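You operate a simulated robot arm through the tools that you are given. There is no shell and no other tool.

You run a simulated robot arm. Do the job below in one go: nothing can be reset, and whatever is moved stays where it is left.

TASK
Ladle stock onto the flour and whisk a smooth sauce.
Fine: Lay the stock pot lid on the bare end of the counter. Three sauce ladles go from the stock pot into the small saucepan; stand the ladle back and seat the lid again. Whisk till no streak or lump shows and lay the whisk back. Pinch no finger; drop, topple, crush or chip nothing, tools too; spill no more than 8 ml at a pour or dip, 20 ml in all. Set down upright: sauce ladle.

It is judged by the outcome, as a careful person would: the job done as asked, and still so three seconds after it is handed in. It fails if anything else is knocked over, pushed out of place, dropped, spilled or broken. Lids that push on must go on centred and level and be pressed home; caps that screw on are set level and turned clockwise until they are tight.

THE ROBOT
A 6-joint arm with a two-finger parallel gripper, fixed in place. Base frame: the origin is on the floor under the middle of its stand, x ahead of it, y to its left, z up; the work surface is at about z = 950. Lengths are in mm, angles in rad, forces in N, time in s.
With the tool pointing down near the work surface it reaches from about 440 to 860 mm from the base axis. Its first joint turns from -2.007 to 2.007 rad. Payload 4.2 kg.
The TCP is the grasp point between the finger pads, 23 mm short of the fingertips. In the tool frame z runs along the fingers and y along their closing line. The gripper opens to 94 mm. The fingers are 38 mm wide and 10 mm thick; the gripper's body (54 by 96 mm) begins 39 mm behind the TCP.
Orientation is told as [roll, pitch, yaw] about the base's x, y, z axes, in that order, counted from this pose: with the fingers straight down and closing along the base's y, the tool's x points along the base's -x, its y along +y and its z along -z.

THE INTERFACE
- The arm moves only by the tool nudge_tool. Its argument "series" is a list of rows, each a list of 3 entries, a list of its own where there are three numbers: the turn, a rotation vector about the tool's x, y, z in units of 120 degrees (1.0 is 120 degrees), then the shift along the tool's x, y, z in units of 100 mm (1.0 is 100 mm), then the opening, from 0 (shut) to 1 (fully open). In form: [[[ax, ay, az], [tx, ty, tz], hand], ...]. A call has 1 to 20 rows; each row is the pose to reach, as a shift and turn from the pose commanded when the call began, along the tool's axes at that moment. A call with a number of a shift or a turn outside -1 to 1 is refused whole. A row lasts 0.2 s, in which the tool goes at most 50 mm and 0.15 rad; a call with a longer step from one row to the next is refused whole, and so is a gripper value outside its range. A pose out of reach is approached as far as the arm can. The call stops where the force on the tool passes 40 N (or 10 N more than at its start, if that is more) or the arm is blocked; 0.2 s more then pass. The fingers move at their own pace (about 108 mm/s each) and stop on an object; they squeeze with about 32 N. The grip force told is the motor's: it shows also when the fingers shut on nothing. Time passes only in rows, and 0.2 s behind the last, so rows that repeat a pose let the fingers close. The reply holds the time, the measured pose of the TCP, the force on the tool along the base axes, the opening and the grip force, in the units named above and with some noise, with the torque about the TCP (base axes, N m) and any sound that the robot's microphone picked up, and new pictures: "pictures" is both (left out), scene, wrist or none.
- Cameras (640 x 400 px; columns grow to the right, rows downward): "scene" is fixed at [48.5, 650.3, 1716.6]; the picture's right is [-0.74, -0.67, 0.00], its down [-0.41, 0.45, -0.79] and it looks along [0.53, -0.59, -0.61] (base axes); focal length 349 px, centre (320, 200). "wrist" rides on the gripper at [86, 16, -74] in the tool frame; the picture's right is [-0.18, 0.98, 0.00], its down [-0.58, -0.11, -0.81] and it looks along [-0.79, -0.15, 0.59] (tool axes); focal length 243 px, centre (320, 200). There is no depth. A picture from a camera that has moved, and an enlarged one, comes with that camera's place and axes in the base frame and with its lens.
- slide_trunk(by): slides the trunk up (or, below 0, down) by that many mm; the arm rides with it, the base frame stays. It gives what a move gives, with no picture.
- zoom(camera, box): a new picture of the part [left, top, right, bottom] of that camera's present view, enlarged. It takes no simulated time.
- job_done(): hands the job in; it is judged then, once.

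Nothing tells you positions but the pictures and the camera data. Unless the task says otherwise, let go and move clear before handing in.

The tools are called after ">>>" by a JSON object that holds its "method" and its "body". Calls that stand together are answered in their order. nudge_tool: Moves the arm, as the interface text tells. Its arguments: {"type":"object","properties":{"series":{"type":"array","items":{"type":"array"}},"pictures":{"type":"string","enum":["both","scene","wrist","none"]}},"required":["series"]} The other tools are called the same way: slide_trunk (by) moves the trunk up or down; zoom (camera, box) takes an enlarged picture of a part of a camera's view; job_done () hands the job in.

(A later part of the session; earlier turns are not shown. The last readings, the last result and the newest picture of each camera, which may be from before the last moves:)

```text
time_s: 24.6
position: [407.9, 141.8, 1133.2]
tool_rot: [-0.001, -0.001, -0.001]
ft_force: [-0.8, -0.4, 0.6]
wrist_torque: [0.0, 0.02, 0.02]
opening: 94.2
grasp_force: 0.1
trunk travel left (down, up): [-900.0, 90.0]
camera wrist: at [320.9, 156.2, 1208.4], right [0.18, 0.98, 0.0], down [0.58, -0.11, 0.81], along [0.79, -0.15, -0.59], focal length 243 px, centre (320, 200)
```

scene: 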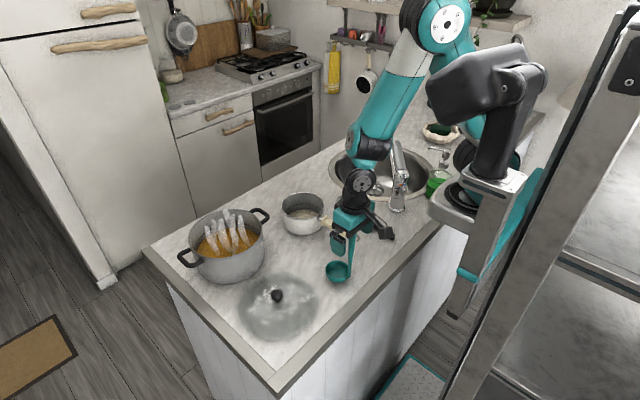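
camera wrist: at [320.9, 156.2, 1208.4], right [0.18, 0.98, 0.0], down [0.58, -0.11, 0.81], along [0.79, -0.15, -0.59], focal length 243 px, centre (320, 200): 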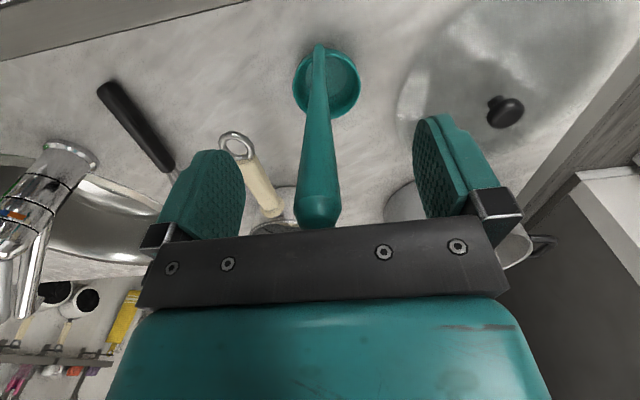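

The handle is centred between the fingers. I'll close on it gently.

>>> {"method": "nudge_tool", "body": {"series": [[[0, 0, 0], [0, 0, 0], 0.5], [[0, 0, 0], [0, 0, 0], 0.3], [[0, 0, 0], [0, 0, 0], 0.1], [[0, 0, 0], [0, 0, 0], 0], [[0, 0, 0], [0, 0, 0], 0]], "pictures": "both"}}

```text
time_s: 25.8
position: [407.6, 141.5, 1133.3]
tool_rot: [0.0, -0.001, 0.001]
ft_force: [0.5, 0.3, -0.7]
wrist_torque: [0.0, 0.03, 0.03]
opening: 21.4
grasp_force: 31.9
trunk travel left (down, up): [-900.0, 90.0]
camera wrist: at [320.9, 156.3, 1208.5], right [0.18, 0.98, 0.0], down [0.58, -0.11, 0.81], along [0.79, -0.15, -0.59], focal length 243 px, centre (320, 200)
```

scene: 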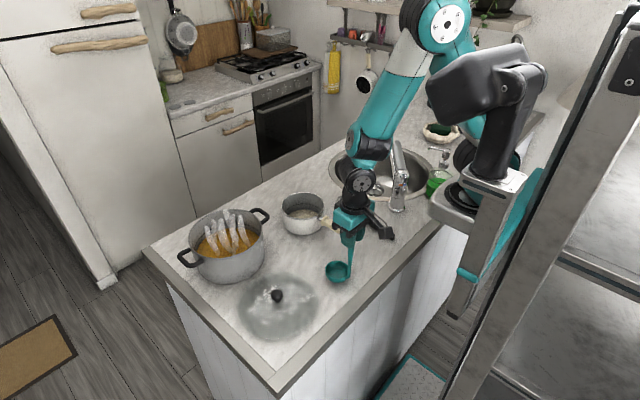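
wrist: 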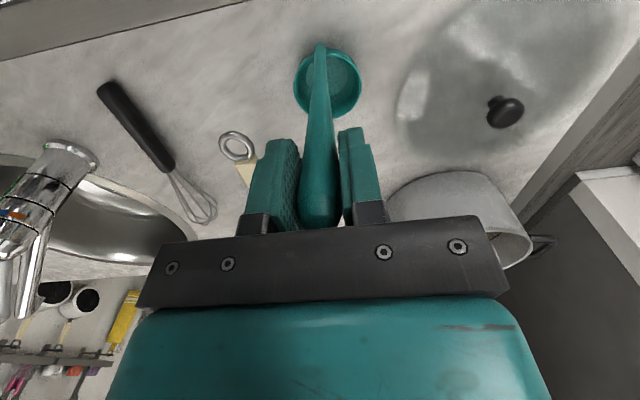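

I've gripped the ladle at 21.4 mm opening. Lifting straight up.

>>> {"method": "nudge_tool", "body": {"series": [[[0, 0, 0], [0, 0, -0.05], 0], [[0, 0, 0], [0, 0, -0.2], 0], [[0, 0, 0], [0, 0, -0.5], 0], [[0, 0, 0], [0, 0, -0.8], 0], [[0, 0, 0], [0, 0, -1.0], 0]], "pictures": "both"}}

```text
time_s: 27.0
position: [407.7, 141.3, 1233.4]
tool_rot: [0.0, 0.0, 0.0]
ft_force: [0.0, 0.7, -1.0]
wrist_torque: [-0.01, 0.06, -0.04]
opening: 21.4
grasp_force: 32.1
trunk travel left (down, up): [-900.0, 90.0]
camera wrist: at [321.0, 155.6, 1309.0], right [0.18, 0.98, 0.0], down [0.58, -0.11, 0.81], along [0.79, -0.15, -0.59], focal length 243 px, centre (320, 200)
```

scene: 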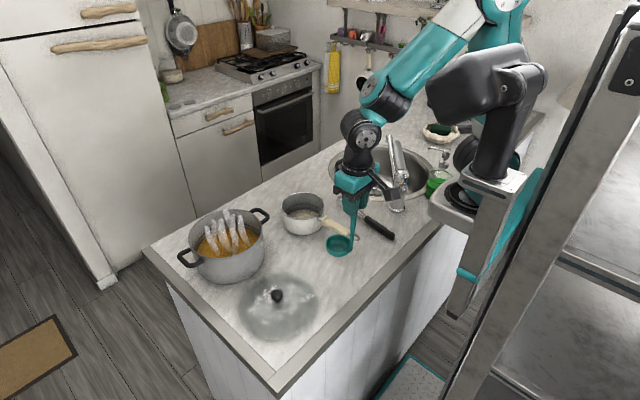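
wrist: 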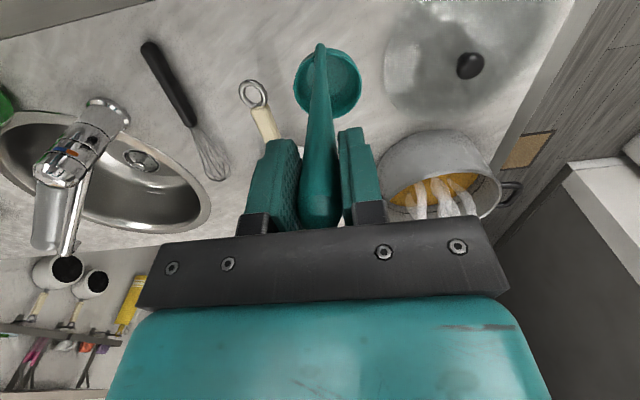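

The ladle is held firmly and vertical. I'll move to open space, higher up, and rehearse the pour orientation with the ladle empty to check the wrist's range.

>>> {"method": "nudge_tool", "body": {"series": [[[0, 0, -0.066], [-0.2, 0, -0.1], 0], [[0, 0, -0.131], [-0.45, 0, -0.25], 0], [[0, 0, -0.197], [-0.7, 0, -0.4], 0], [[0, 0, -0.262], [-0.93, 0, -0.55], 0], [[0, 0, -0.328], [-0.93, 0, -0.65], 0], [[0, 0, -0.393], [-0.93, 0, -0.65], 0], [[0, 0, -0.458], [-0.93, 0, -0.65], 0]], "pictures": "both"}}

```text
time_s: 28.6
position: [500.0, 139.8, 1298.4]
tool_rot: [0.0, 0.0, 0.961]
ft_force: [0.1, 0.5, -0.3]
wrist_torque: [-0.01, 0.0, 0.01]
opening: 21.4
grasp_force: 31.9
trunk travel left (down, up): [-900.0, 90.0]
camera wrist: at [437.5, 77.9, 1373.7], right [-0.7, 0.71, 0.0], down [0.42, 0.41, 0.81], along [0.58, 0.56, -0.59], focal length 243 px, centre (320, 200)
```

scene: 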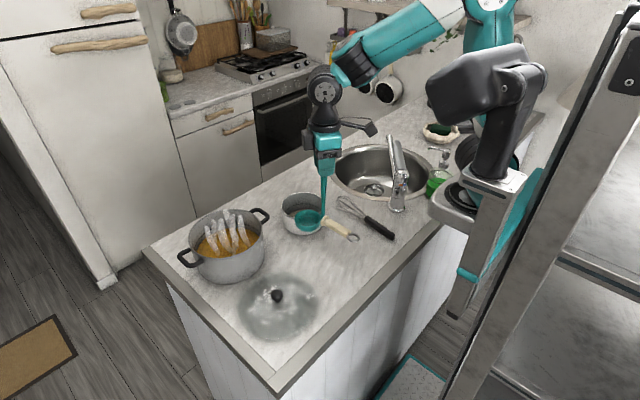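
wrist: 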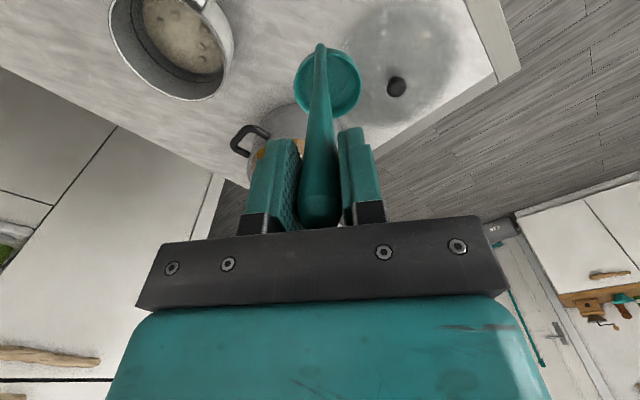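

Yaw of 55° works. Now I'll rehearse the tilt, still empty and high above everything.

>>> {"method": "nudge_tool", "body": {"series": [[[0.07, 0, 0], [0, 0, 0], 0], [[0.14, 0, 0], [0, 0, 0], 0], [[0.21, 0, 0], [0, 0, 0], 0], [[0.28, 0, 0], [0, 0, 0], 0], [[0.35, 0, 0], [0, 0, 0], 0], [[0.42, 0, 0], [0, 0, 0], 0], [[0.49, 0, 0], [0, 0, 0], 0], [[0.56, 0, 0], [0, 0, 0], 0], [[0.63, 0, 0], [0, 0, 0], 0], [[0.7, 0, 0], [0, 0, 0], 0], [[0.77, 0, 0], [0, 0, 0], 0], [[0.84, 0, 0], [0, 0, 0], 0]], "pictures": "both"}}

```text
time_s: 31.2
position: [442.9, 49.3, 1244.0]
tool_rot: [-1.761, 0.001, 0.942]
ft_force: [1.5, 0.3, -1.3]
wrist_torque: [0.05, 0.1, -0.03]
opening: 21.2
grasp_force: 31.9
out of reach, approached as far as the arm can: row 10, 11, 12
trunk travel left (down, up): [-900.0, 90.0]
camera wrist: at [334.8, 19.1, 1213.9], right [0.26, 0.04, -0.97], down [-0.32, 0.95, -0.05], along [0.91, 0.32, 0.26], focal length 243 px, centre (320, 200)
```

scene: 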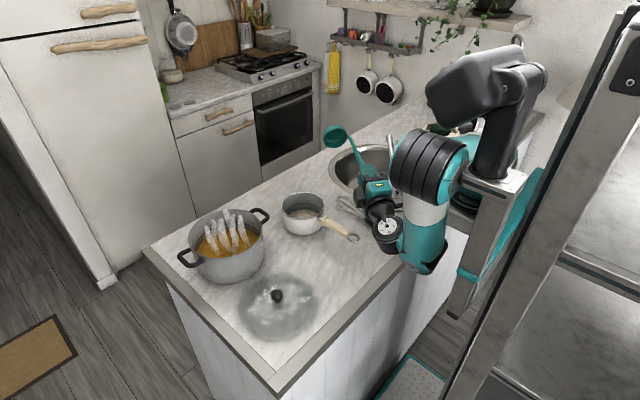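
wrist: 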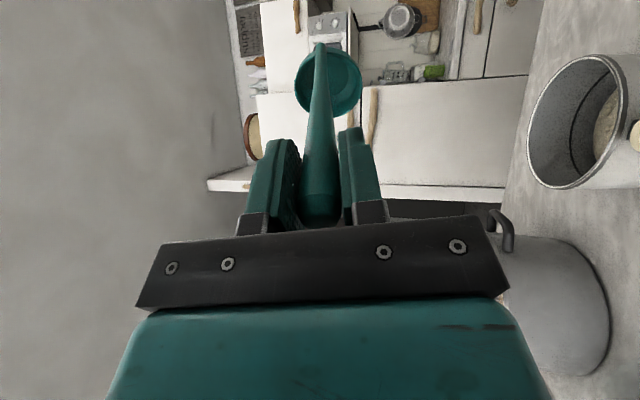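

The far end of that tilt was out of reach with the wrist so close to the base, so the pour has to happen farther out. I'll reverse the tilt now.

>>> {"method": "nudge_tool", "body": {"series": [[[-0.07, 0, 0], [0, 0, 0], 0], [[-0.14, 0, 0], [0, 0, 0], 0], [[-0.21, 0, 0], [0, 0, 0], 0]], "pictures": "both"}}

```text
time_s: 31.9
position: [443.1, 39.1, 1213.1]
tool_rot: [-1.56, 0.163, 0.934]
ft_force: [-0.1, 0.7, -0.5]
wrist_torque: [0.04, 0.13, -0.01]
opening: 21.7
grasp_force: 31.6
out of reach, approached as far as the arm can: row 3
trunk travel left (down, up): [-900.0, 90.0]
stopped in row 3: the arm was blocked; the commanded pose is now the measured one
camera wrist: at [329.7, 11.2, 1212.5], right [0.0, 0.02, -1.0], down [-0.3, 0.95, 0.02], along [0.95, 0.3, 0.01], focal length 243 px, centre (320, 200)
```

scene: 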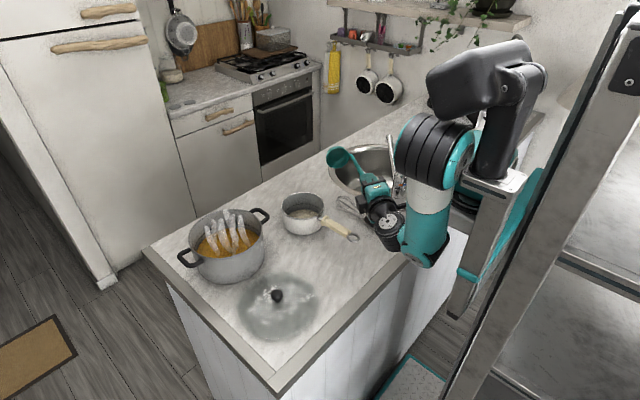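
wrist: 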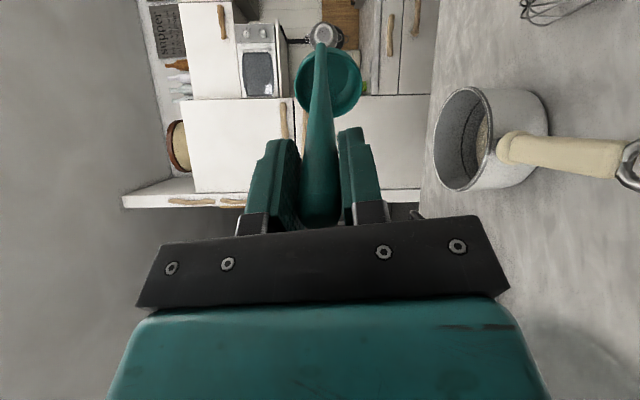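

The arm folded up and got blocked close to the base. I'll move the tool outward and up to unfold it while keeping the orientation.

>>> {"method": "nudge_tool", "body": {"series": [[[0, 0, 0], [-0.1, -0.1, 0.16], 0], [[0, 0, 0], [-0.2, -0.2, 0.32], 0], [[0, 0, 0], [-0.3, -0.3, 0.48], 0]], "pictures": "both"}}

```text
time_s: 32.7
position: [504.0, 36.6, 1239.4]
tool_rot: [-1.555, 0.159, 0.931]
ft_force: [0.2, -0.3, -0.9]
wrist_torque: [0.06, 0.1, 0.01]
opening: 21.6
grasp_force: 32.3
trunk travel left (down, up): [-900.0, 90.0]
camera wrist: at [390.4, 9.9, 1238.4], right [0.0, 0.03, -1.0], down [-0.29, 0.96, 0.03], along [0.96, 0.29, 0.01], focal length 243 px, centre (320, 200)
```

scene: 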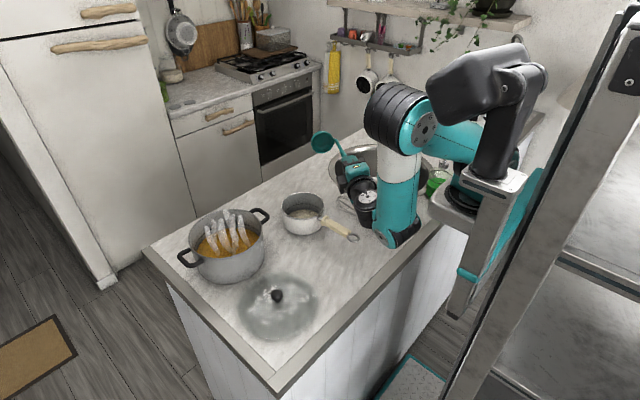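
wrist: 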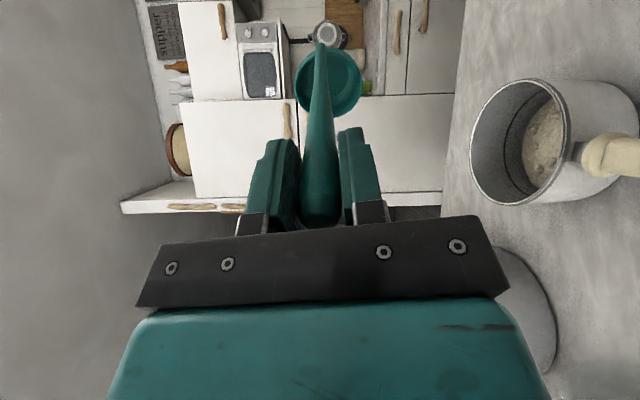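

Unfolding worked and the arm moves freely again. I'll move out to open air and then bring the ladle back upright.

>>> {"method": "nudge_tool", "body": {"series": [[[0, 0, 0], [-0.3, -0.05, 0.14], 0], [[0, 0, 0], [-0.6, -0.11, 0.28], 0], [[0, 0, 0], [-0.9, -0.16, 0.42], 0]], "pictures": "scene"}}

```text
time_s: 33.5
position: [564.7, 58.4, 1218.6]
tool_rot: [-1.483, 0.158, 0.947]
ft_force: [-0.9, 0.5, 0.1]
wrist_torque: [0.07, 0.12, 0.04]
opening: 21.5
grasp_force: 31.7
out of reach, approached as far as the arm can: row 1, 2, 3
trunk travel left (down, up): [-900.0, 90.0]
```

scene: 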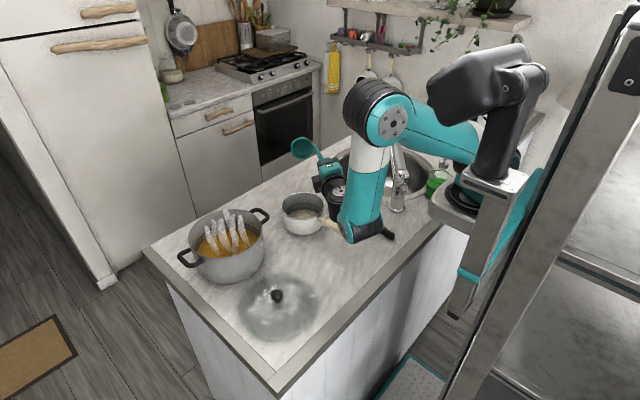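

>>> {"method": "nudge_tool", "body": {"series": [[[-0.07, 0, 0], [0, 0, 0], 0], [[-0.14, 0, 0], [0, 0, 0], 0], [[-0.21, 0, 0], [0, 0, 0], 0], [[-0.28, 0, 0], [0, 0, 0], 0]], "pictures": "both"}}

```text
time_s: 34.5
position: [566.2, 59.0, 1217.5]
tool_rot: [-0.896, 0.161, 0.949]
ft_force: [0.1, 0.1, -0.9]
wrist_torque: [0.03, 0.08, -0.01]
opening: 21.4
grasp_force: 32.1
trunk travel left (down, up): [-900.0, 90.0]
camera wrist: at [463.3, 33.2, 1266.0], right [-0.46, 0.41, -0.79], down [-0.07, 0.87, 0.49], along [0.88, 0.28, -0.38], focal length 243 px, centre (320, 200)
```

scene: 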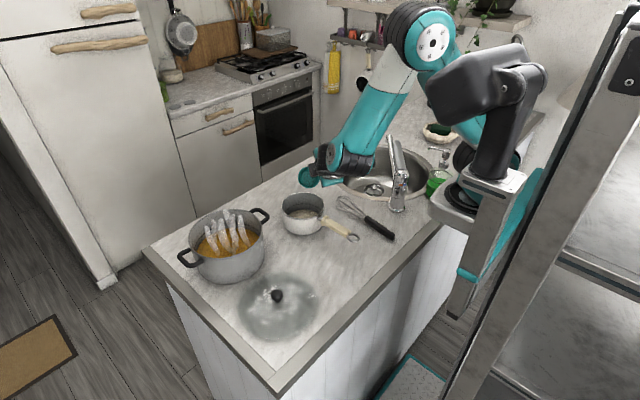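
wrist: 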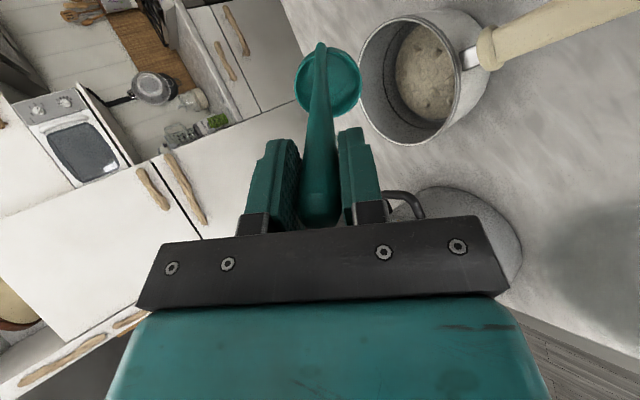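

The arm responds normally now. I'll rise 80 mm to clear the saucepan while bringing the ladle fully upright.

>>> {"method": "nudge_tool", "body": {"series": [[[0, 0, 0], [0.05, -0.25, -0.2], 0], [[-0.06, -0.01, 0.005], [0.126, -0.617, -0.497], 0], [[-0.12, -0.02, 0.01], [0.126, -0.617, -0.497], 0], [[-0.18, -0.03, 0.0145], [0.126, -0.617, -0.497], 0], [[-0.24, -0.04, 0.019], [0.126, -0.617, -0.497], 0], [[-0.3, -0.05, 0.024], [0.126, -0.617, -0.497], 0], [[-0.36, -0.06, 0.029], [0.126, -0.617, -0.497], 0], [[-0.4267, -0.0716, 0.0344], [0.126, -0.617, -0.497], 0]], "pictures": "both"}}

```text
time_s: 36.3
position: [563.8, 59.7, 1298.9]
tool_rot: [0.0, -0.004, 0.949]
ft_force: [-0.6, 0.6, -1.8]
wrist_torque: [-0.06, 0.04, 0.0]
opening: 21.3
grasp_force: 32.3
trunk travel left (down, up): [-900.0, 90.0]
camera wrist: at [501.1, -2.5, 1373.9], right [-0.69, 0.72, 0.0], down [0.43, 0.41, 0.81], along [0.58, 0.56, -0.59], focal length 243 px, centre (320, 200)
```

scene: 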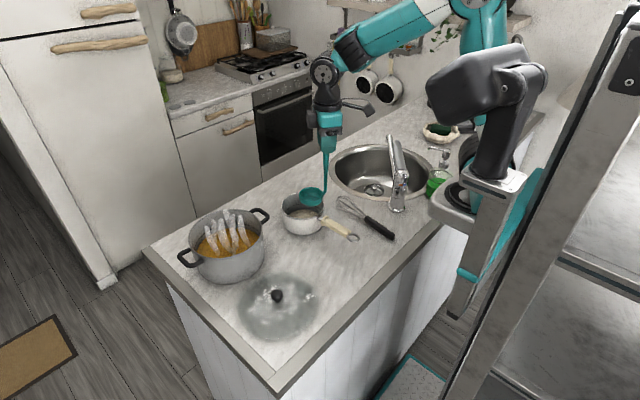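
wrist: 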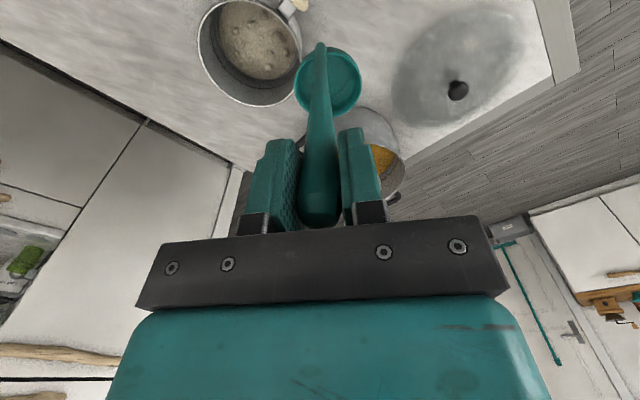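

The ladle is upright again and the grip hasn't changed. I'll zoom on the bowl to measure its rim relative to the tool before planning the pour.

>>> {"method": "zoom", "body": {"camera": "wrist", "box": [270, 30, 390, 105]}}

>>> {"method": "zoom", "body": {"camera": "scene", "box": [270, 50, 390, 250]}}

>>> {"method": "zoom", "body": {"camera": "wrist", "box": [180, 0, 560, 140]}}

```text
5.33 times, centred on (330, 68) of wrist
camera zoom: at [501.1, -2.5, 1373.9], right [-0.69, 0.72, 0.0], down [0.43, 0.41, 0.81], along [0.58, 0.56, -0.59], focal length 1294 px, centre (267, 907)
```

zoom: 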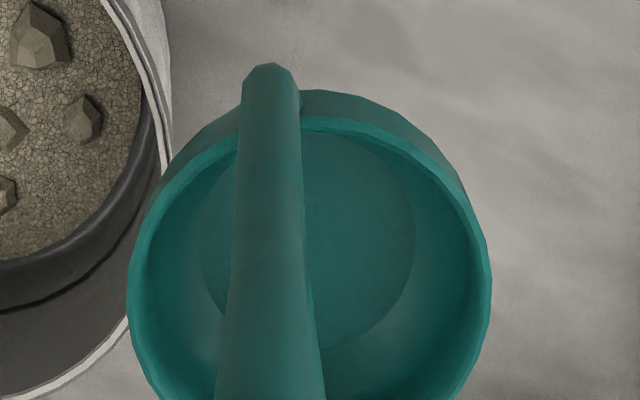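

```text
2.00 times, centred on (330, 150) of scene
camera zoom: at [48.5, 650.3, 1716.6], right [-0.74, -0.67, 0.0], down [-0.41, 0.45, -0.79], along [0.53, -0.59, -0.61], focal length 698 px, centre (300, 300)
```

zoom: 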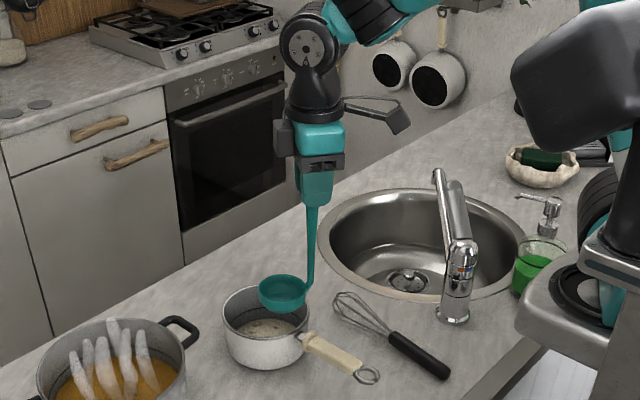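

```text
1.68 times, centred on (370, 70) of wrist
camera zoom: at [501.1, -2.5, 1373.9], right [-0.69, 0.72, 0.0], down [0.43, 0.41, 0.81], along [0.58, 0.56, -0.59], focal length 409 px, centre (236, 419)
```

zoom: 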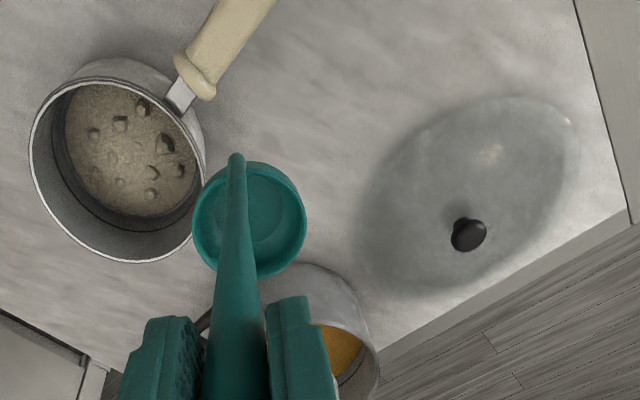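

The ladle bowl has a rim radius of about 34 mm, a depth of about 25 mm and sits roughly 43 mm off the handle axis. The rim is about 160 mm below the TCP. I'll carry the empty ladle over the pot and look at the stock level.

>>> {"method": "nudge_tool", "body": {"series": [[[0, 0, 0], [-0.25, 0.01, 0], 0], [[0, 0, 0], [-0.6, 0.03, 0], 0], [[0, 0, 0], [-0.9, 0.05, 0], 0]], "pictures": "wrist"}}

>>> {"method": "nudge_tool", "body": {"series": [[[0, 0, 0], [-0.3, 0.01, 0], 0], [[0, 0, 0], [-0.65, 0.03, 0], 0], [[0, 0, 0], [-0.9, 0.05, 0], 0]], "pictures": "wrist"}}

>>> {"method": "nudge_tool", "body": {"series": [[[0, 0, 0], [-0.3, 0.01, 0], 0], [[0, 0, 0], [-0.615, 0.03, 0], 0], [[0, 0, 0], [-0.615, 0.03, 0], 0]], "pictures": "both"}}

```text
time_s: 37.1
position: [613.0, 136.1, 1299.5]
tool_rot: [-0.002, -0.002, 0.949]
ft_force: [-0.2, 0.4, -0.9]
wrist_torque: [0.0, -0.02, 0.0]
opening: 21.4
grasp_force: 32.1
trunk travel left (down, up): [-900.0, 90.0]
camera wrist: at [549.6, 72.9, 1374.4], right [-0.69, 0.72, 0.0], down [0.43, 0.41, 0.81], along [0.58, 0.56, -0.59], focal length 243 px, centre (320, 200)
```

wrist: 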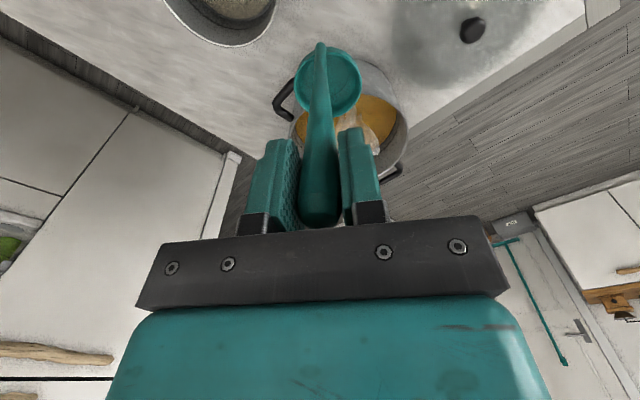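

```text
time_s: 37.9
position: [661.6, 211.1, 1297.8]
tool_rot: [-0.001, -0.001, 0.946]
ft_force: [0.6, 0.4, -0.6]
wrist_torque: [0.01, 0.05, 0.01]
opening: 21.3
grasp_force: 32.2
trunk travel left (down, up): [-900.0, 90.0]
camera wrist: at [598.1, 149.2, 1373.6], right [-0.69, 0.72, 0.0], down [0.43, 0.41, 0.81], along [0.58, 0.56, -0.59], focal length 243 px, centre (320, 200)
```

wrist: 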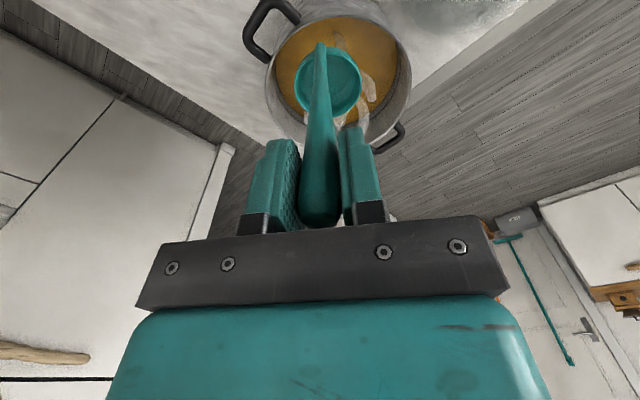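

```text
time_s: 38.7
position: [695.8, 263.4, 1301.1]
tool_rot: [-0.002, 0.001, 0.947]
ft_force: [-0.2, -0.5, -1.7]
wrist_torque: [-0.03, 0.05, 0.02]
opening: 21.4
grasp_force: 31.7
trunk travel left (down, up): [-900.0, 90.0]
camera wrist: at [631.5, 201.8, 1374.9], right [-0.69, 0.72, 0.0], down [0.43, 0.41, 0.81], along [0.58, 0.56, -0.59], focal length 243 px, centre (320, 200)
```

scene: 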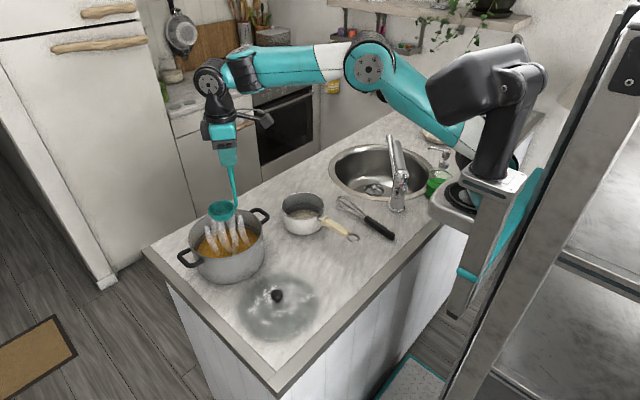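
wrist: 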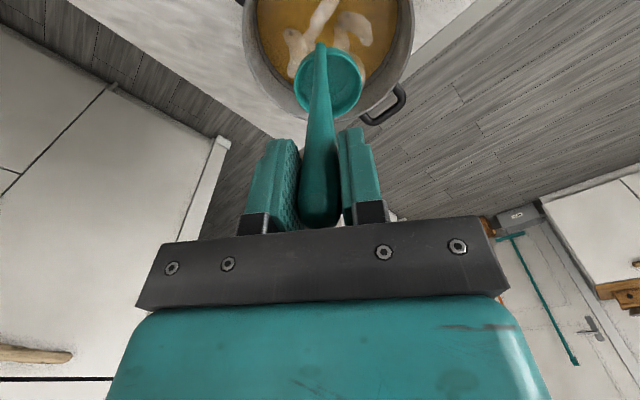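

>>> {"method": "zoom", "body": {"camera": "wrist", "box": [220, 0, 440, 140]}}

>>> {"method": "zoom", "body": {"camera": "scene", "box": [165, 190, 285, 290]}}

```text
2.86 times, centred on (330, 70) of wrist
camera zoom: at [631.5, 201.8, 1374.9], right [-0.69, 0.72, 0.0], down [0.43, 0.41, 0.81], along [0.58, 0.56, -0.59], focal length 693 px, centre (291, 571)
```

zoom: 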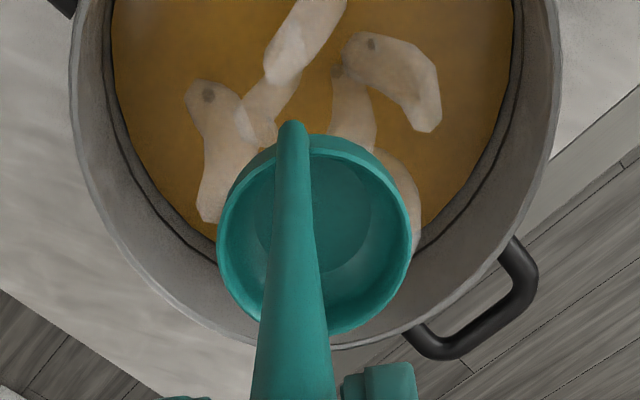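

```text
4.00 times, centred on (225, 240) of scene
camera zoom: at [48.5, 650.3, 1716.6], right [-0.74, -0.67, 0.0], down [-0.41, 0.45, -0.79], along [0.53, -0.59, -0.61], focal length 1397 px, centre (700, 40)
```

zoom: 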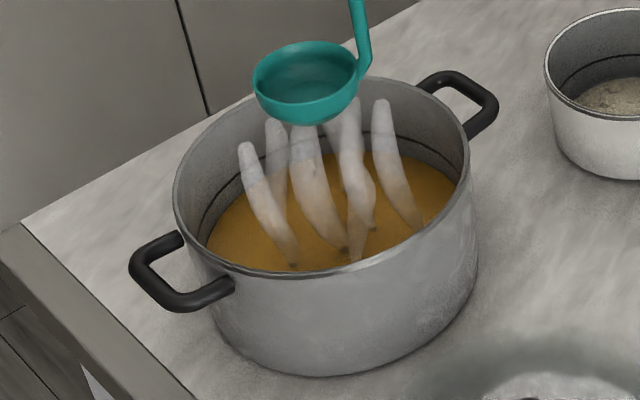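

>>> {"method": "zoom", "body": {"camera": "scene", "box": [265, 180, 365, 250]}}

```text
5.71 times, centred on (315, 215) of scene
camera zoom: at [48.5, 650.3, 1716.6], right [-0.74, -0.67, 0.0], down [-0.41, 0.45, -0.79], along [0.53, -0.59, -0.61], focal length 1995 px, centre (349, 114)
```

zoom: 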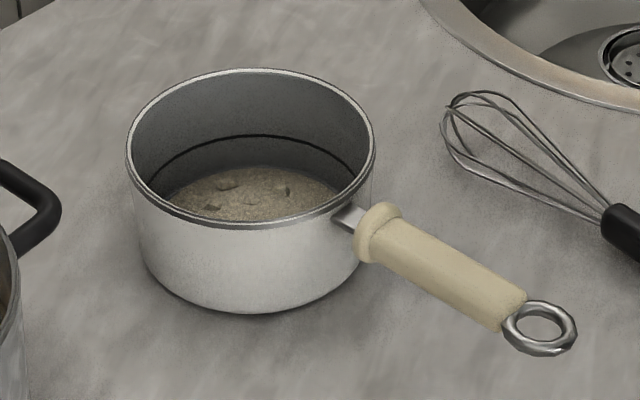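

I take the stock surface to be at z ≈ 988 and the saucepan centre at (680, 34) with its rim at z ≈ 1018. Before filling, I'll rehearse the pour with the tool tilting straight outward along +x, which suits the wrist better. First I'll move the empty ladle high over the saucepan and yaw to 90°.

>>> {"method": "nudge_tool", "body": {"series": [[[0, 0, 0], [0.25, -0.19, 0], 0], [[0, 0, 0], [0.5, -0.38, 0], 0], [[0, 0, 0], [0.75, -0.57, 0], 0]], "pictures": "none"}}

>>> {"method": "nudge_tool", "body": {"series": [[[0, 0, 0], [0.25, -0.19, 0], 0], [[0, 0, 0], [0.5, -0.38, 0], 0], [[0, 0, 0], [0.75, -0.57, 0], 0]], "pictures": "none"}}

>>> {"method": "nudge_tool", "body": {"series": [[[0, 0, -0.06], [0.2, -0.15, 0], 0], [[0, 0, -0.12], [0.4, -0.3, 0], 0], [[0, 0, -0.18], [0.66, -0.53, 0], 0], [[0, 0, -0.24], [0.66, -0.53, 0], 0], [[0, 0, -0.2975], [0.66, -0.53, 0], 0]], "pictures": "both"}}

```text
time_s: 39.5
position: [699.4, 169.3, 1300.3]
tool_rot: [-0.002, -0.003, 0.949]
ft_force: [0.3, 0.3, -0.7]
wrist_torque: [-0.03, 0.0, 0.01]
opening: 21.6
grasp_force: 31.8
trunk travel left (down, up): [-900.0, 90.0]
```

```text
time_s: 40.3
position: [701.2, 75.9, 1299.7]
tool_rot: [-0.002, 0.0, 0.948]
ft_force: [0.5, 0.9, -1.3]
wrist_torque: [-0.04, 0.02, -0.01]
opening: 21.5
grasp_force: 32.0
trunk travel left (down, up): [-900.0, 90.0]
```

```text
time_s: 41.5
position: [706.2, -10.3, 1299.8]
tool_rot: [-0.002, -0.001, 1.575]
ft_force: [0.0, -0.3, -0.4]
wrist_torque: [-0.02, -0.02, -0.03]
opening: 21.5
grasp_force: 32.4
trunk travel left (down, up): [-900.0, 90.0]
camera wrist: at [688.9, -98.1, 1374.0], right [-0.98, 0.18, 0.0], down [0.1, 0.58, 0.81], along [0.15, 0.79, -0.59], focal length 243 px, centre (320, 200)
```

scene: 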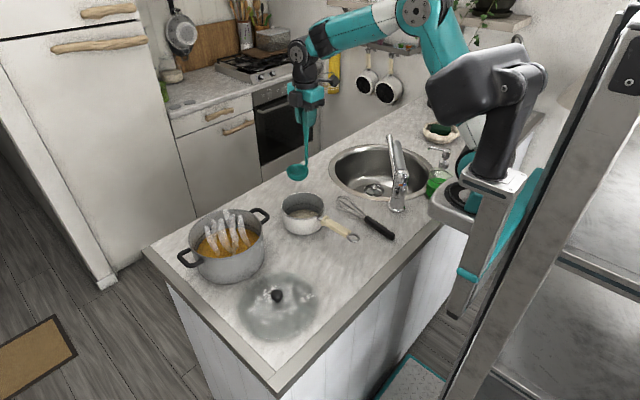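
wrist: 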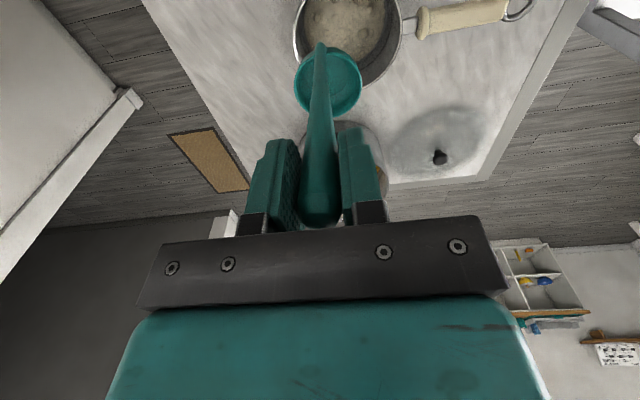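

Everything is clear here. I'll rehearse the first 40° of the pour arc, 80 mm above the real height and with the ladle empty.

>>> {"method": "nudge_tool", "body": {"series": [[[0.0667, 0, 0], [0, 0.186, -0.01], 0], [[0.1333, 0, 0], [0, 0.375, 0.015], 0], [[0.2, 0, 0], [0, 0.56, 0.06], 0], [[0.2667, 0, 0], [0, 0.74, 0.16], 0], [[0.3333, 0, 0], [0, 0.91, 0.28], 0]], "pictures": "both"}}

```text
time_s: 42.7
position: [614.0, -10.0, 1271.4]
tool_rot: [-0.702, -0.002, 1.573]
ft_force: [0.7, 0.4, -1.0]
wrist_torque: [-0.03, 0.1, 0.02]
opening: 21.2
grasp_force: 31.8
trunk travel left (down, up): [-900.0, 90.0]
camera wrist: at [553.4, -97.1, 1317.6], right [-0.75, 0.18, -0.63], down [-0.44, 0.58, 0.69], along [0.49, 0.79, -0.35], focal length 243 px, centre (320, 200)
```

scene: 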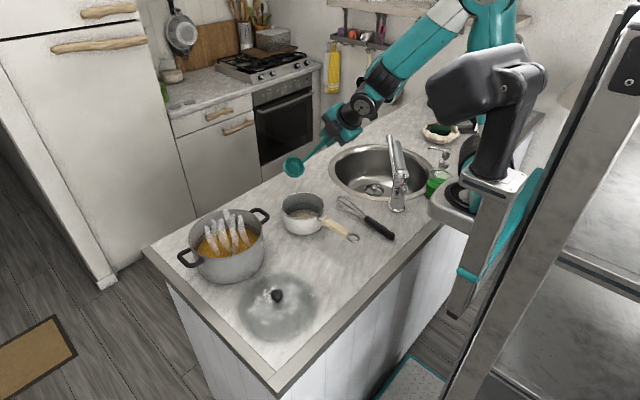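
wrist: 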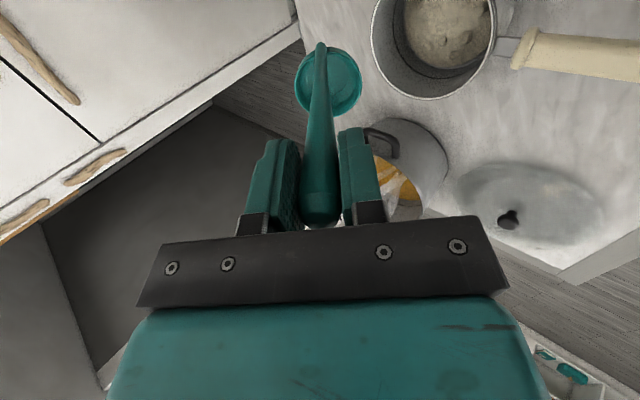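

The arc works so far. Continuing the rehearsal to about 72°.

>>> {"method": "nudge_tool", "body": {"series": [[[0.0667, 0, 0], [0, 0.233, 0.013], 0], [[0.1333, 0, 0], [0, 0.467, 0.052], 0]], "pictures": "none"}}

```text
time_s: 43.3
position: [615.3, 4.4, 1244.2]
tool_rot: [-0.982, -0.002, 1.573]
ft_force: [-0.5, -0.1, -1.1]
wrist_torque: [0.01, 0.09, 0.05]
opening: 21.4
grasp_force: 32.3
out of reach, approached as far as the arm can: row 2
trunk travel left (down, up): [-900.0, 90.0]
```

That's the inner reach limit at this height, because the wrist is level with the shoulder. Raising the trunk by 90 mm should give room, so first I'll back out to the 40° pose.

>>> {"method": "nudge_tool", "body": {"series": [[[-0.0667, 0, 0], [0, -0.23, 0.03], 0], [[-0.1333, 0, 0], [0, -0.453, 0.081], 0]], "pictures": "none"}}

```text
time_s: 43.9
position: [647.5, 5.6, 1275.9]
tool_rot: [-0.7, 0.0, 1.571]
ft_force: [-0.1, 0.3, 0.1]
wrist_torque: [-0.05, 0.1, -0.04]
opening: 21.4
grasp_force: 32.0
trunk travel left (down, up): [-900.0, 90.0]
```

>>> {"method": "slide_trunk", "body": {"by": 90}}

```text
time_s: 45.1
position: [648.2, 5.3, 1364.6]
tool_rot: [-0.7, -0.001, 1.572]
ft_force: [-0.5, -0.1, 0.2]
wrist_torque: [-0.01, 0.08, -0.02]
opening: 21.4
grasp_force: 31.4
trunk travel left (down, up): [-990.0, 0.0]
```

>>> {"method": "nudge_tool", "body": {"series": [[[0, 0, 0], [0.03, 0.28, 0.2], 0], [[0, 0, 0], [0.073, 0.563, 0.402], 0]], "pictures": "none"}}

>>> {"method": "nudge_tool", "body": {"series": [[[0, 0, 0], [0.03, 0.28, 0.2], 0], [[0, 0, 0], [0.073, 0.563, 0.402], 0], [[0, 0, 0], [0.073, 0.563, 0.402], 0]], "pictures": "both"}}

```text
time_s: 45.7
position: [630.3, -0.9, 1299.4]
tool_rot: [-0.702, -0.002, 1.571]
ft_force: [0.1, -1.0, -1.0]
wrist_torque: [-0.04, 0.1, 0.02]
opening: 21.4
grasp_force: 32.5
trunk travel left (down, up): [-990.0, 0.0]
```

```text
time_s: 46.5
position: [614.1, -9.8, 1232.1]
tool_rot: [-0.701, 0.0, 1.571]
ft_force: [0.0, 0.1, -1.4]
wrist_torque: [-0.01, 0.09, -0.01]
opening: 21.6
grasp_force: 31.8
trunk travel left (down, up): [-990.0, 0.0]
camera wrist: at [552.4, -97.1, 1279.0], right [-0.75, 0.18, -0.63], down [-0.44, 0.58, 0.69], along [0.49, 0.79, -0.36], focal length 243 px, centre (320, 200)
```

scene: 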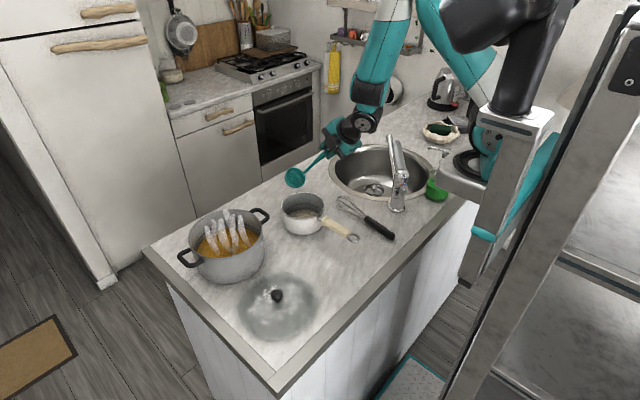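
wrist: 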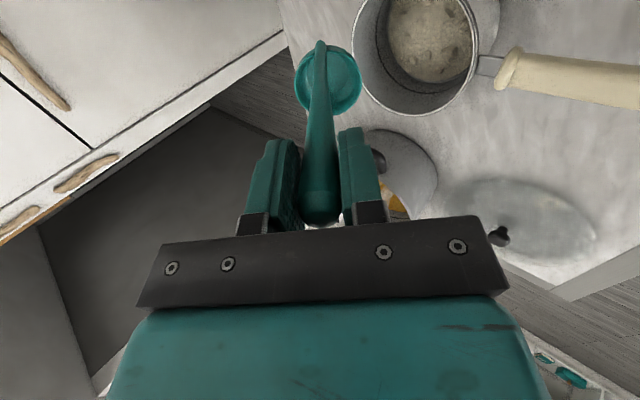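

The trunk is up and the 40° pose is reached 40 mm above the real pour height. Continuing the rehearsal to 56°.

>>> {"method": "nudge_tool", "body": {"series": [[[0.0667, 0, 0], [0, 0.233, 0.013], 0], [[0.1333, 0, 0], [0, 0.467, 0.052], 0]], "pictures": "none"}}

```text
time_s: 47.1
position: [603.5, -1.4, 1192.5]
tool_rot: [-0.972, 0.0, 1.572]
ft_force: [-0.2, -0.4, -0.5]
wrist_torque: [0.0, 0.15, -0.03]
opening: 21.5
grasp_force: 32.0
out of reach, approached as far as the arm can: row 1, 2
trunk travel left (down, up): [-990.0, 0.0]
```

Outward tilting is limited by the wrist's pitch joint, but the sideways tilt in the first test worked to about 76°. I'll bring the ladle upright here and then rehearse a tilt toward azimuth -45°, which should stay well inside the joint range.

>>> {"method": "nudge_tool", "body": {"series": [[[0, 0, 0], [0, -0.3, 0.0], 0], [[-0.066, 0, 0], [0, -0.6, 0.02], 0], [[-0.132, 0, 0], [0, -0.9, 0.04], 0], [[-0.198, 0, 0], [0, -1.0, 0.05], 0], [[-0.264, 0, 0], [0, -1.0, 0.05], 0], [[-0.33, 0, 0], [0, -1.0, 0.05], 0], [[-0.396, 0, 0], [0, -1.0, 0.05], 0], [[-0.464, 0, 0], [0, -1.0, 0.05], 0]], "pictures": "both"}}

```text
time_s: 48.9
position: [662.6, -1.4, 1271.0]
tool_rot: [-0.006, -0.001, 1.572]
ft_force: [0.0, 0.4, -0.7]
wrist_torque: [-0.03, 0.0, 0.01]
opening: 21.1
grasp_force: 32.0
trunk travel left (down, up): [-990.0, 0.0]
camera wrist: at [645.8, -88.3, 1346.4], right [-0.98, 0.18, -0.01], down [0.1, 0.58, 0.81], along [0.15, 0.79, -0.59], focal length 243 px, centre (320, 200)
```

scene: 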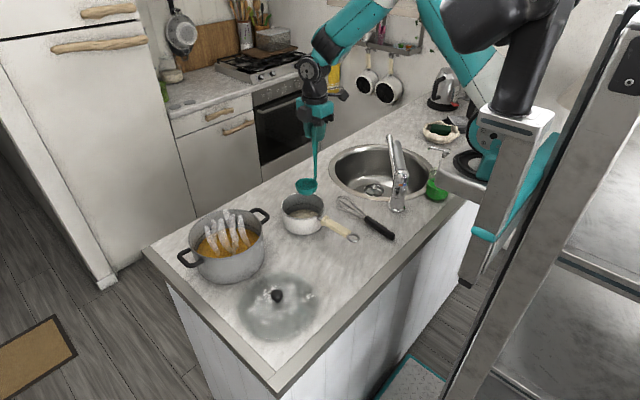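
wrist: 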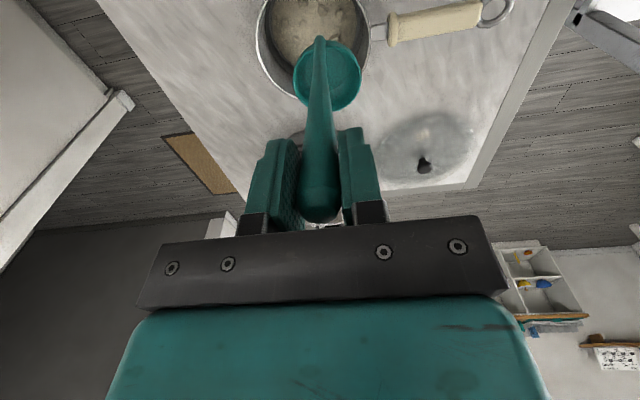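

>>> {"method": "nudge_tool", "body": {"series": [[[0.003, 0, 0.063], [0.03, -0.02, 0.03], 0], [[0.003, 0, 0.126], [0.06, -0.03, 0.06], 0], [[0.003, 0, 0.189], [0.11, -0.048, 0.1], 0], [[0.003, 0, 0.252], [0.11, -0.048, 0.12], 0], [[0.003, 0, 0.315], [0.11, -0.048, 0.12], 0], [[0.003, 0, 0.375], [0.11, -0.048, 0.12], 0]], "pictures": "none"}}

```text
time_s: 50.3
position: [666.8, -12.8, 1259.5]
tool_rot: [-0.009, -0.008, 0.783]
ft_force: [-0.9, 0.9, -1.4]
wrist_torque: [-0.04, 0.03, -0.01]
opening: 21.5
grasp_force: 32.1
trunk travel left (down, up): [-990.0, 0.0]
```

The ladle is level at yaw 45°. I'll rehearse the first 40° of the arc at +40 mm height.

>>> {"method": "nudge_tool", "body": {"series": [[[0.0627, 0.0038, 0], [0, 0.186, -0.01], 0], [[0.1293, 0.0038, 0], [0, 0.375, 0.015], 0], [[0.196, 0.0038, 0], [0, 0.56, 0.06], 0], [[0.2627, 0.0038, 0], [0, 0.74, 0.16], 0], [[0.3293, 0.0038, 0], [0, 0.91, 0.28], 0]], "pictures": "none"}}

>>> {"method": "nudge_tool", "body": {"series": [[[0.0667, 0, 0], [0, 0.233, 0.013], 0], [[0.1333, 0, 0], [0, 0.467, 0.052], 0]], "pictures": "both"}}

```text
time_s: 51.5
position: [603.6, 51.3, 1229.3]
tool_rot: [-0.704, -0.002, 0.783]
ft_force: [0.0, 0.7, -1.9]
wrist_torque: [0.1, 0.03, 0.01]
opening: 21.1
grasp_force: 32.4
trunk travel left (down, up): [-990.0, 0.0]
```

```text
time_s: 52.1
position: [581.1, 76.0, 1195.9]
tool_rot: [-0.983, -0.005, 0.783]
ft_force: [0.5, 0.1, -0.8]
wrist_torque: [0.07, 0.1, 0.01]
opening: 21.4
grasp_force: 32.3
trunk travel left (down, up): [-990.0, 0.0]
camera wrist: at [468.4, 63.2, 1224.6], right [-0.25, 0.52, -0.82], down [-0.02, 0.84, 0.54], along [0.97, 0.15, -0.2], focal length 243 px, centre (320, 200)
```

scene: 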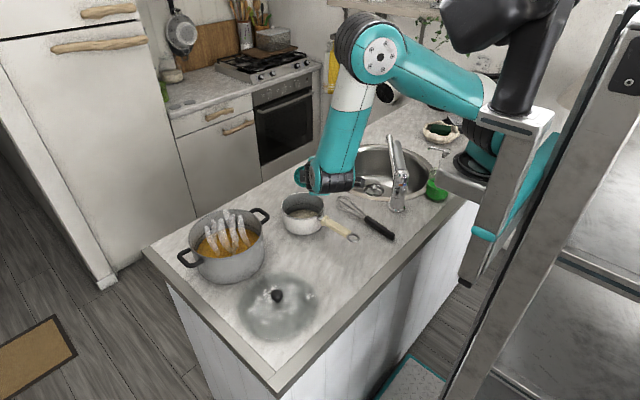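
wrist: 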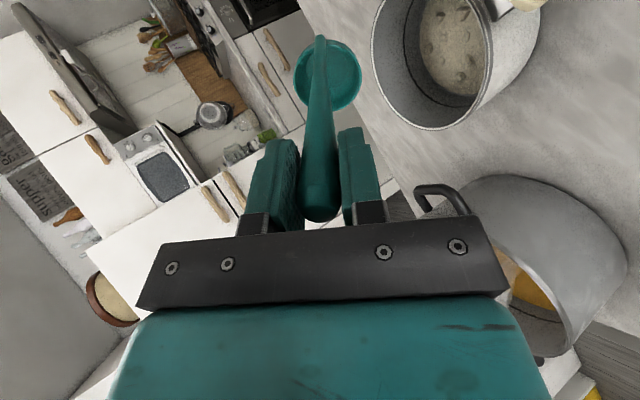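

56° is reached cleanly. Continuing to 76°.

>>> {"method": "nudge_tool", "body": {"series": [[[0.0667, 0, 0], [0, 0.251, -0.006], 0], [[0.1333, 0, 0], [0, 0.494, 0.001], 0]], "pictures": "none"}}

>>> {"method": "nudge_tool", "body": {"series": [[[0.0333, 0, 0], [0, 0.113, 0.01], 0]], "pictures": "both"}}

```text
time_s: 52.7
position: [560.0, 94.5, 1155.7]
tool_rot: [-1.261, -0.002, 0.784]
ft_force: [-0.4, -0.4, -1.7]
wrist_torque: [0.04, 0.13, 0.01]
opening: 21.3
grasp_force: 32.0
trunk travel left (down, up): [-990.0, 0.0]
```

```text
time_s: 53.1
position: [559.0, 96.8, 1143.6]
tool_rot: [-1.33, 0.0, 0.783]
ft_force: [0.3, -0.3, -0.9]
wrist_torque: [0.07, 0.1, 0.0]
opening: 21.6
grasp_force: 32.4
trunk travel left (down, up): [-990.0, 0.0]
camera wrist: at [443.8, 88.6, 1146.8], right [-0.03, 0.3, -0.95], down [-0.12, 0.95, 0.3], along [0.99, 0.13, 0.0], focal length 243 px, centre (320, 200)
```

scene: 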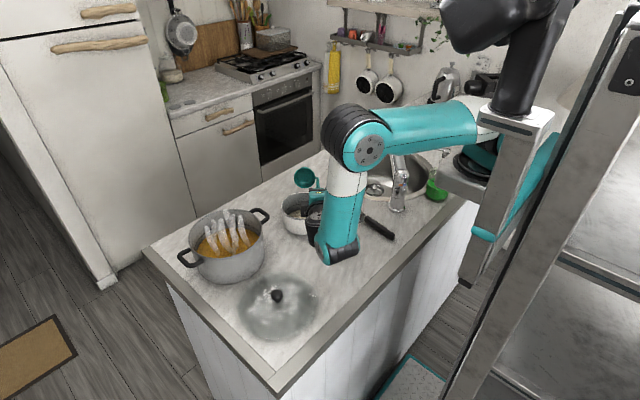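
wrist: 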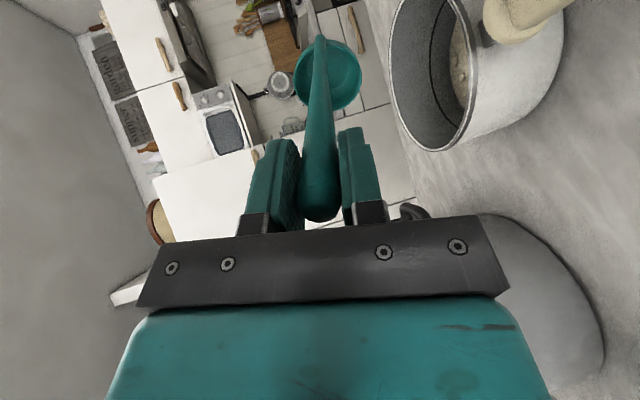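

The 76° tilt is reached with everything clear, so the pour route works. Now I'll reverse the arc to bring the ladle upright.

>>> {"method": "nudge_tool", "body": {"series": [[[-0.0667, 0, 0], [0, -0.222, 0.063], 0], [[-0.1333, 0, 0], [0, -0.459, 0.147], 0], [[-0.2, 0, 0], [0, -0.68, 0.248], 0], [[-0.2667, 0, 0], [0, -0.885, 0.367], 0]], "pictures": "none"}}

>>> {"method": "nudge_tool", "body": {"series": [[[-0.0667, 0, 0], [0, -0.216, 0.014], 0], [[-0.1333, 0, 0], [0, -0.418, 0.056], 0], [[-0.2, 0, 0], [0, -0.604, 0.126], 0], [[-0.2667, 0, 0], [0, -0.76, 0.234], 0], [[-0.3333, 0, 0], [0, -0.904, 0.36], 0], [[-0.3667, 0, 0], [0, -0.969, 0.422], 0]], "pictures": "none"}}

```text
time_s: 54.1
position: [600.3, 58.4, 1221.4]
tool_rot: [-0.769, 0.0, 0.785]
ft_force: [0.0, -0.3, -1.1]
wrist_torque: [0.03, 0.05, 0.03]
opening: 21.4
grasp_force: 32.2
trunk travel left (down, up): [-990.0, 0.0]
```

```text
time_s: 55.5
position: [671.0, -13.8, 1258.6]
tool_rot: [-0.001, -0.002, 0.785]
ft_force: [0.3, -1.1, -0.4]
wrist_torque: [-0.03, -0.02, 0.01]
opening: 21.4
grasp_force: 32.1
trunk travel left (down, up): [-990.0, 0.0]
```

The ladle is upright and level. I'll go over the pot now for the first dip.

>>> {"method": "nudge_tool", "body": {"series": [[[0, 0, 0], [-0.2, 0.17, -0.15], 0], [[0, 0, 0], [-0.45, 0.4, -0.31], 0], [[0, 0, 0], [-0.71, 0.622, -0.31], 0]], "pictures": "none"}}

>>> {"method": "nudge_tool", "body": {"series": [[[0, 0, 0], [-0.25, 0.2, 0], 0], [[0, 0, 0], [-0.48, 0.42, 0], 0], [[0, 0, 0], [-0.71, 0.622, 0], 0]], "pictures": "none"}}

>>> {"method": "nudge_tool", "body": {"series": [[[0, 0, 0], [-0.25, 0.2, 0], 0], [[0, 0, 0], [-0.48, 0.42, 0], 0], [[0, 0, 0], [-0.71, 0.622, 0], 0], [[0, 0, 0], [-0.71, 0.622, 0], 0]], "pictures": "both"}}

```text
time_s: 56.3
position: [676.7, 80.1, 1289.0]
tool_rot: [-0.003, 0.0, 0.785]
ft_force: [0.3, 0.0, -1.2]
wrist_torque: [0.02, 0.01, -0.01]
opening: 21.4
grasp_force: 31.9
trunk travel left (down, up): [-990.0, 0.0]
```

```text
time_s: 57.1
position: [682.0, 175.4, 1289.3]
tool_rot: [-0.002, -0.002, 0.784]
ft_force: [-0.8, 0.6, -0.9]
wrist_torque: [0.01, 0.01, -0.02]
opening: 21.2
grasp_force: 32.0
trunk travel left (down, up): [-990.0, 0.0]
```

```text
time_s: 58.1
position: [688.8, 269.3, 1289.9]
tool_rot: [-0.001, 0.001, 0.783]
ft_force: [0.2, 0.2, -1.1]
wrist_torque: [-0.01, 0.01, 0.03]
opening: 21.0
grasp_force: 31.9
trunk travel left (down, up): [-990.0, 0.0]
camera wrist: at [615.6, 218.3, 1364.4], right [-0.56, 0.83, 0.0], down [0.49, 0.33, 0.81], along [0.67, 0.45, -0.59], focal length 243 px, centre (320, 200)
```

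scene: 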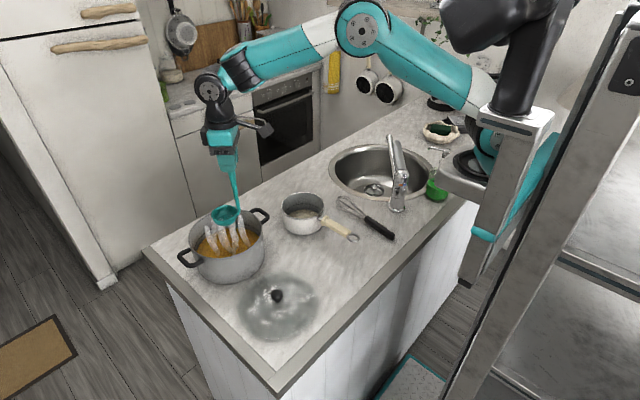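
wrist: 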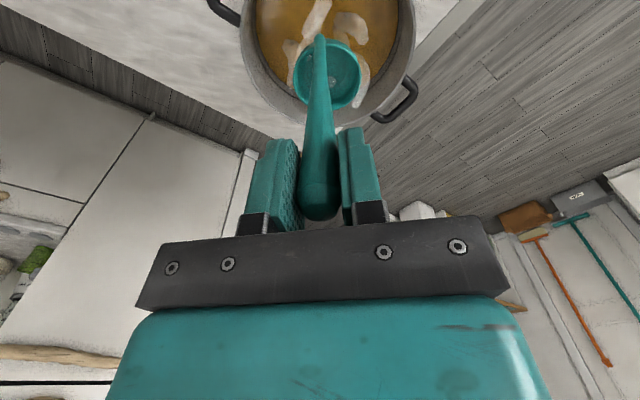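

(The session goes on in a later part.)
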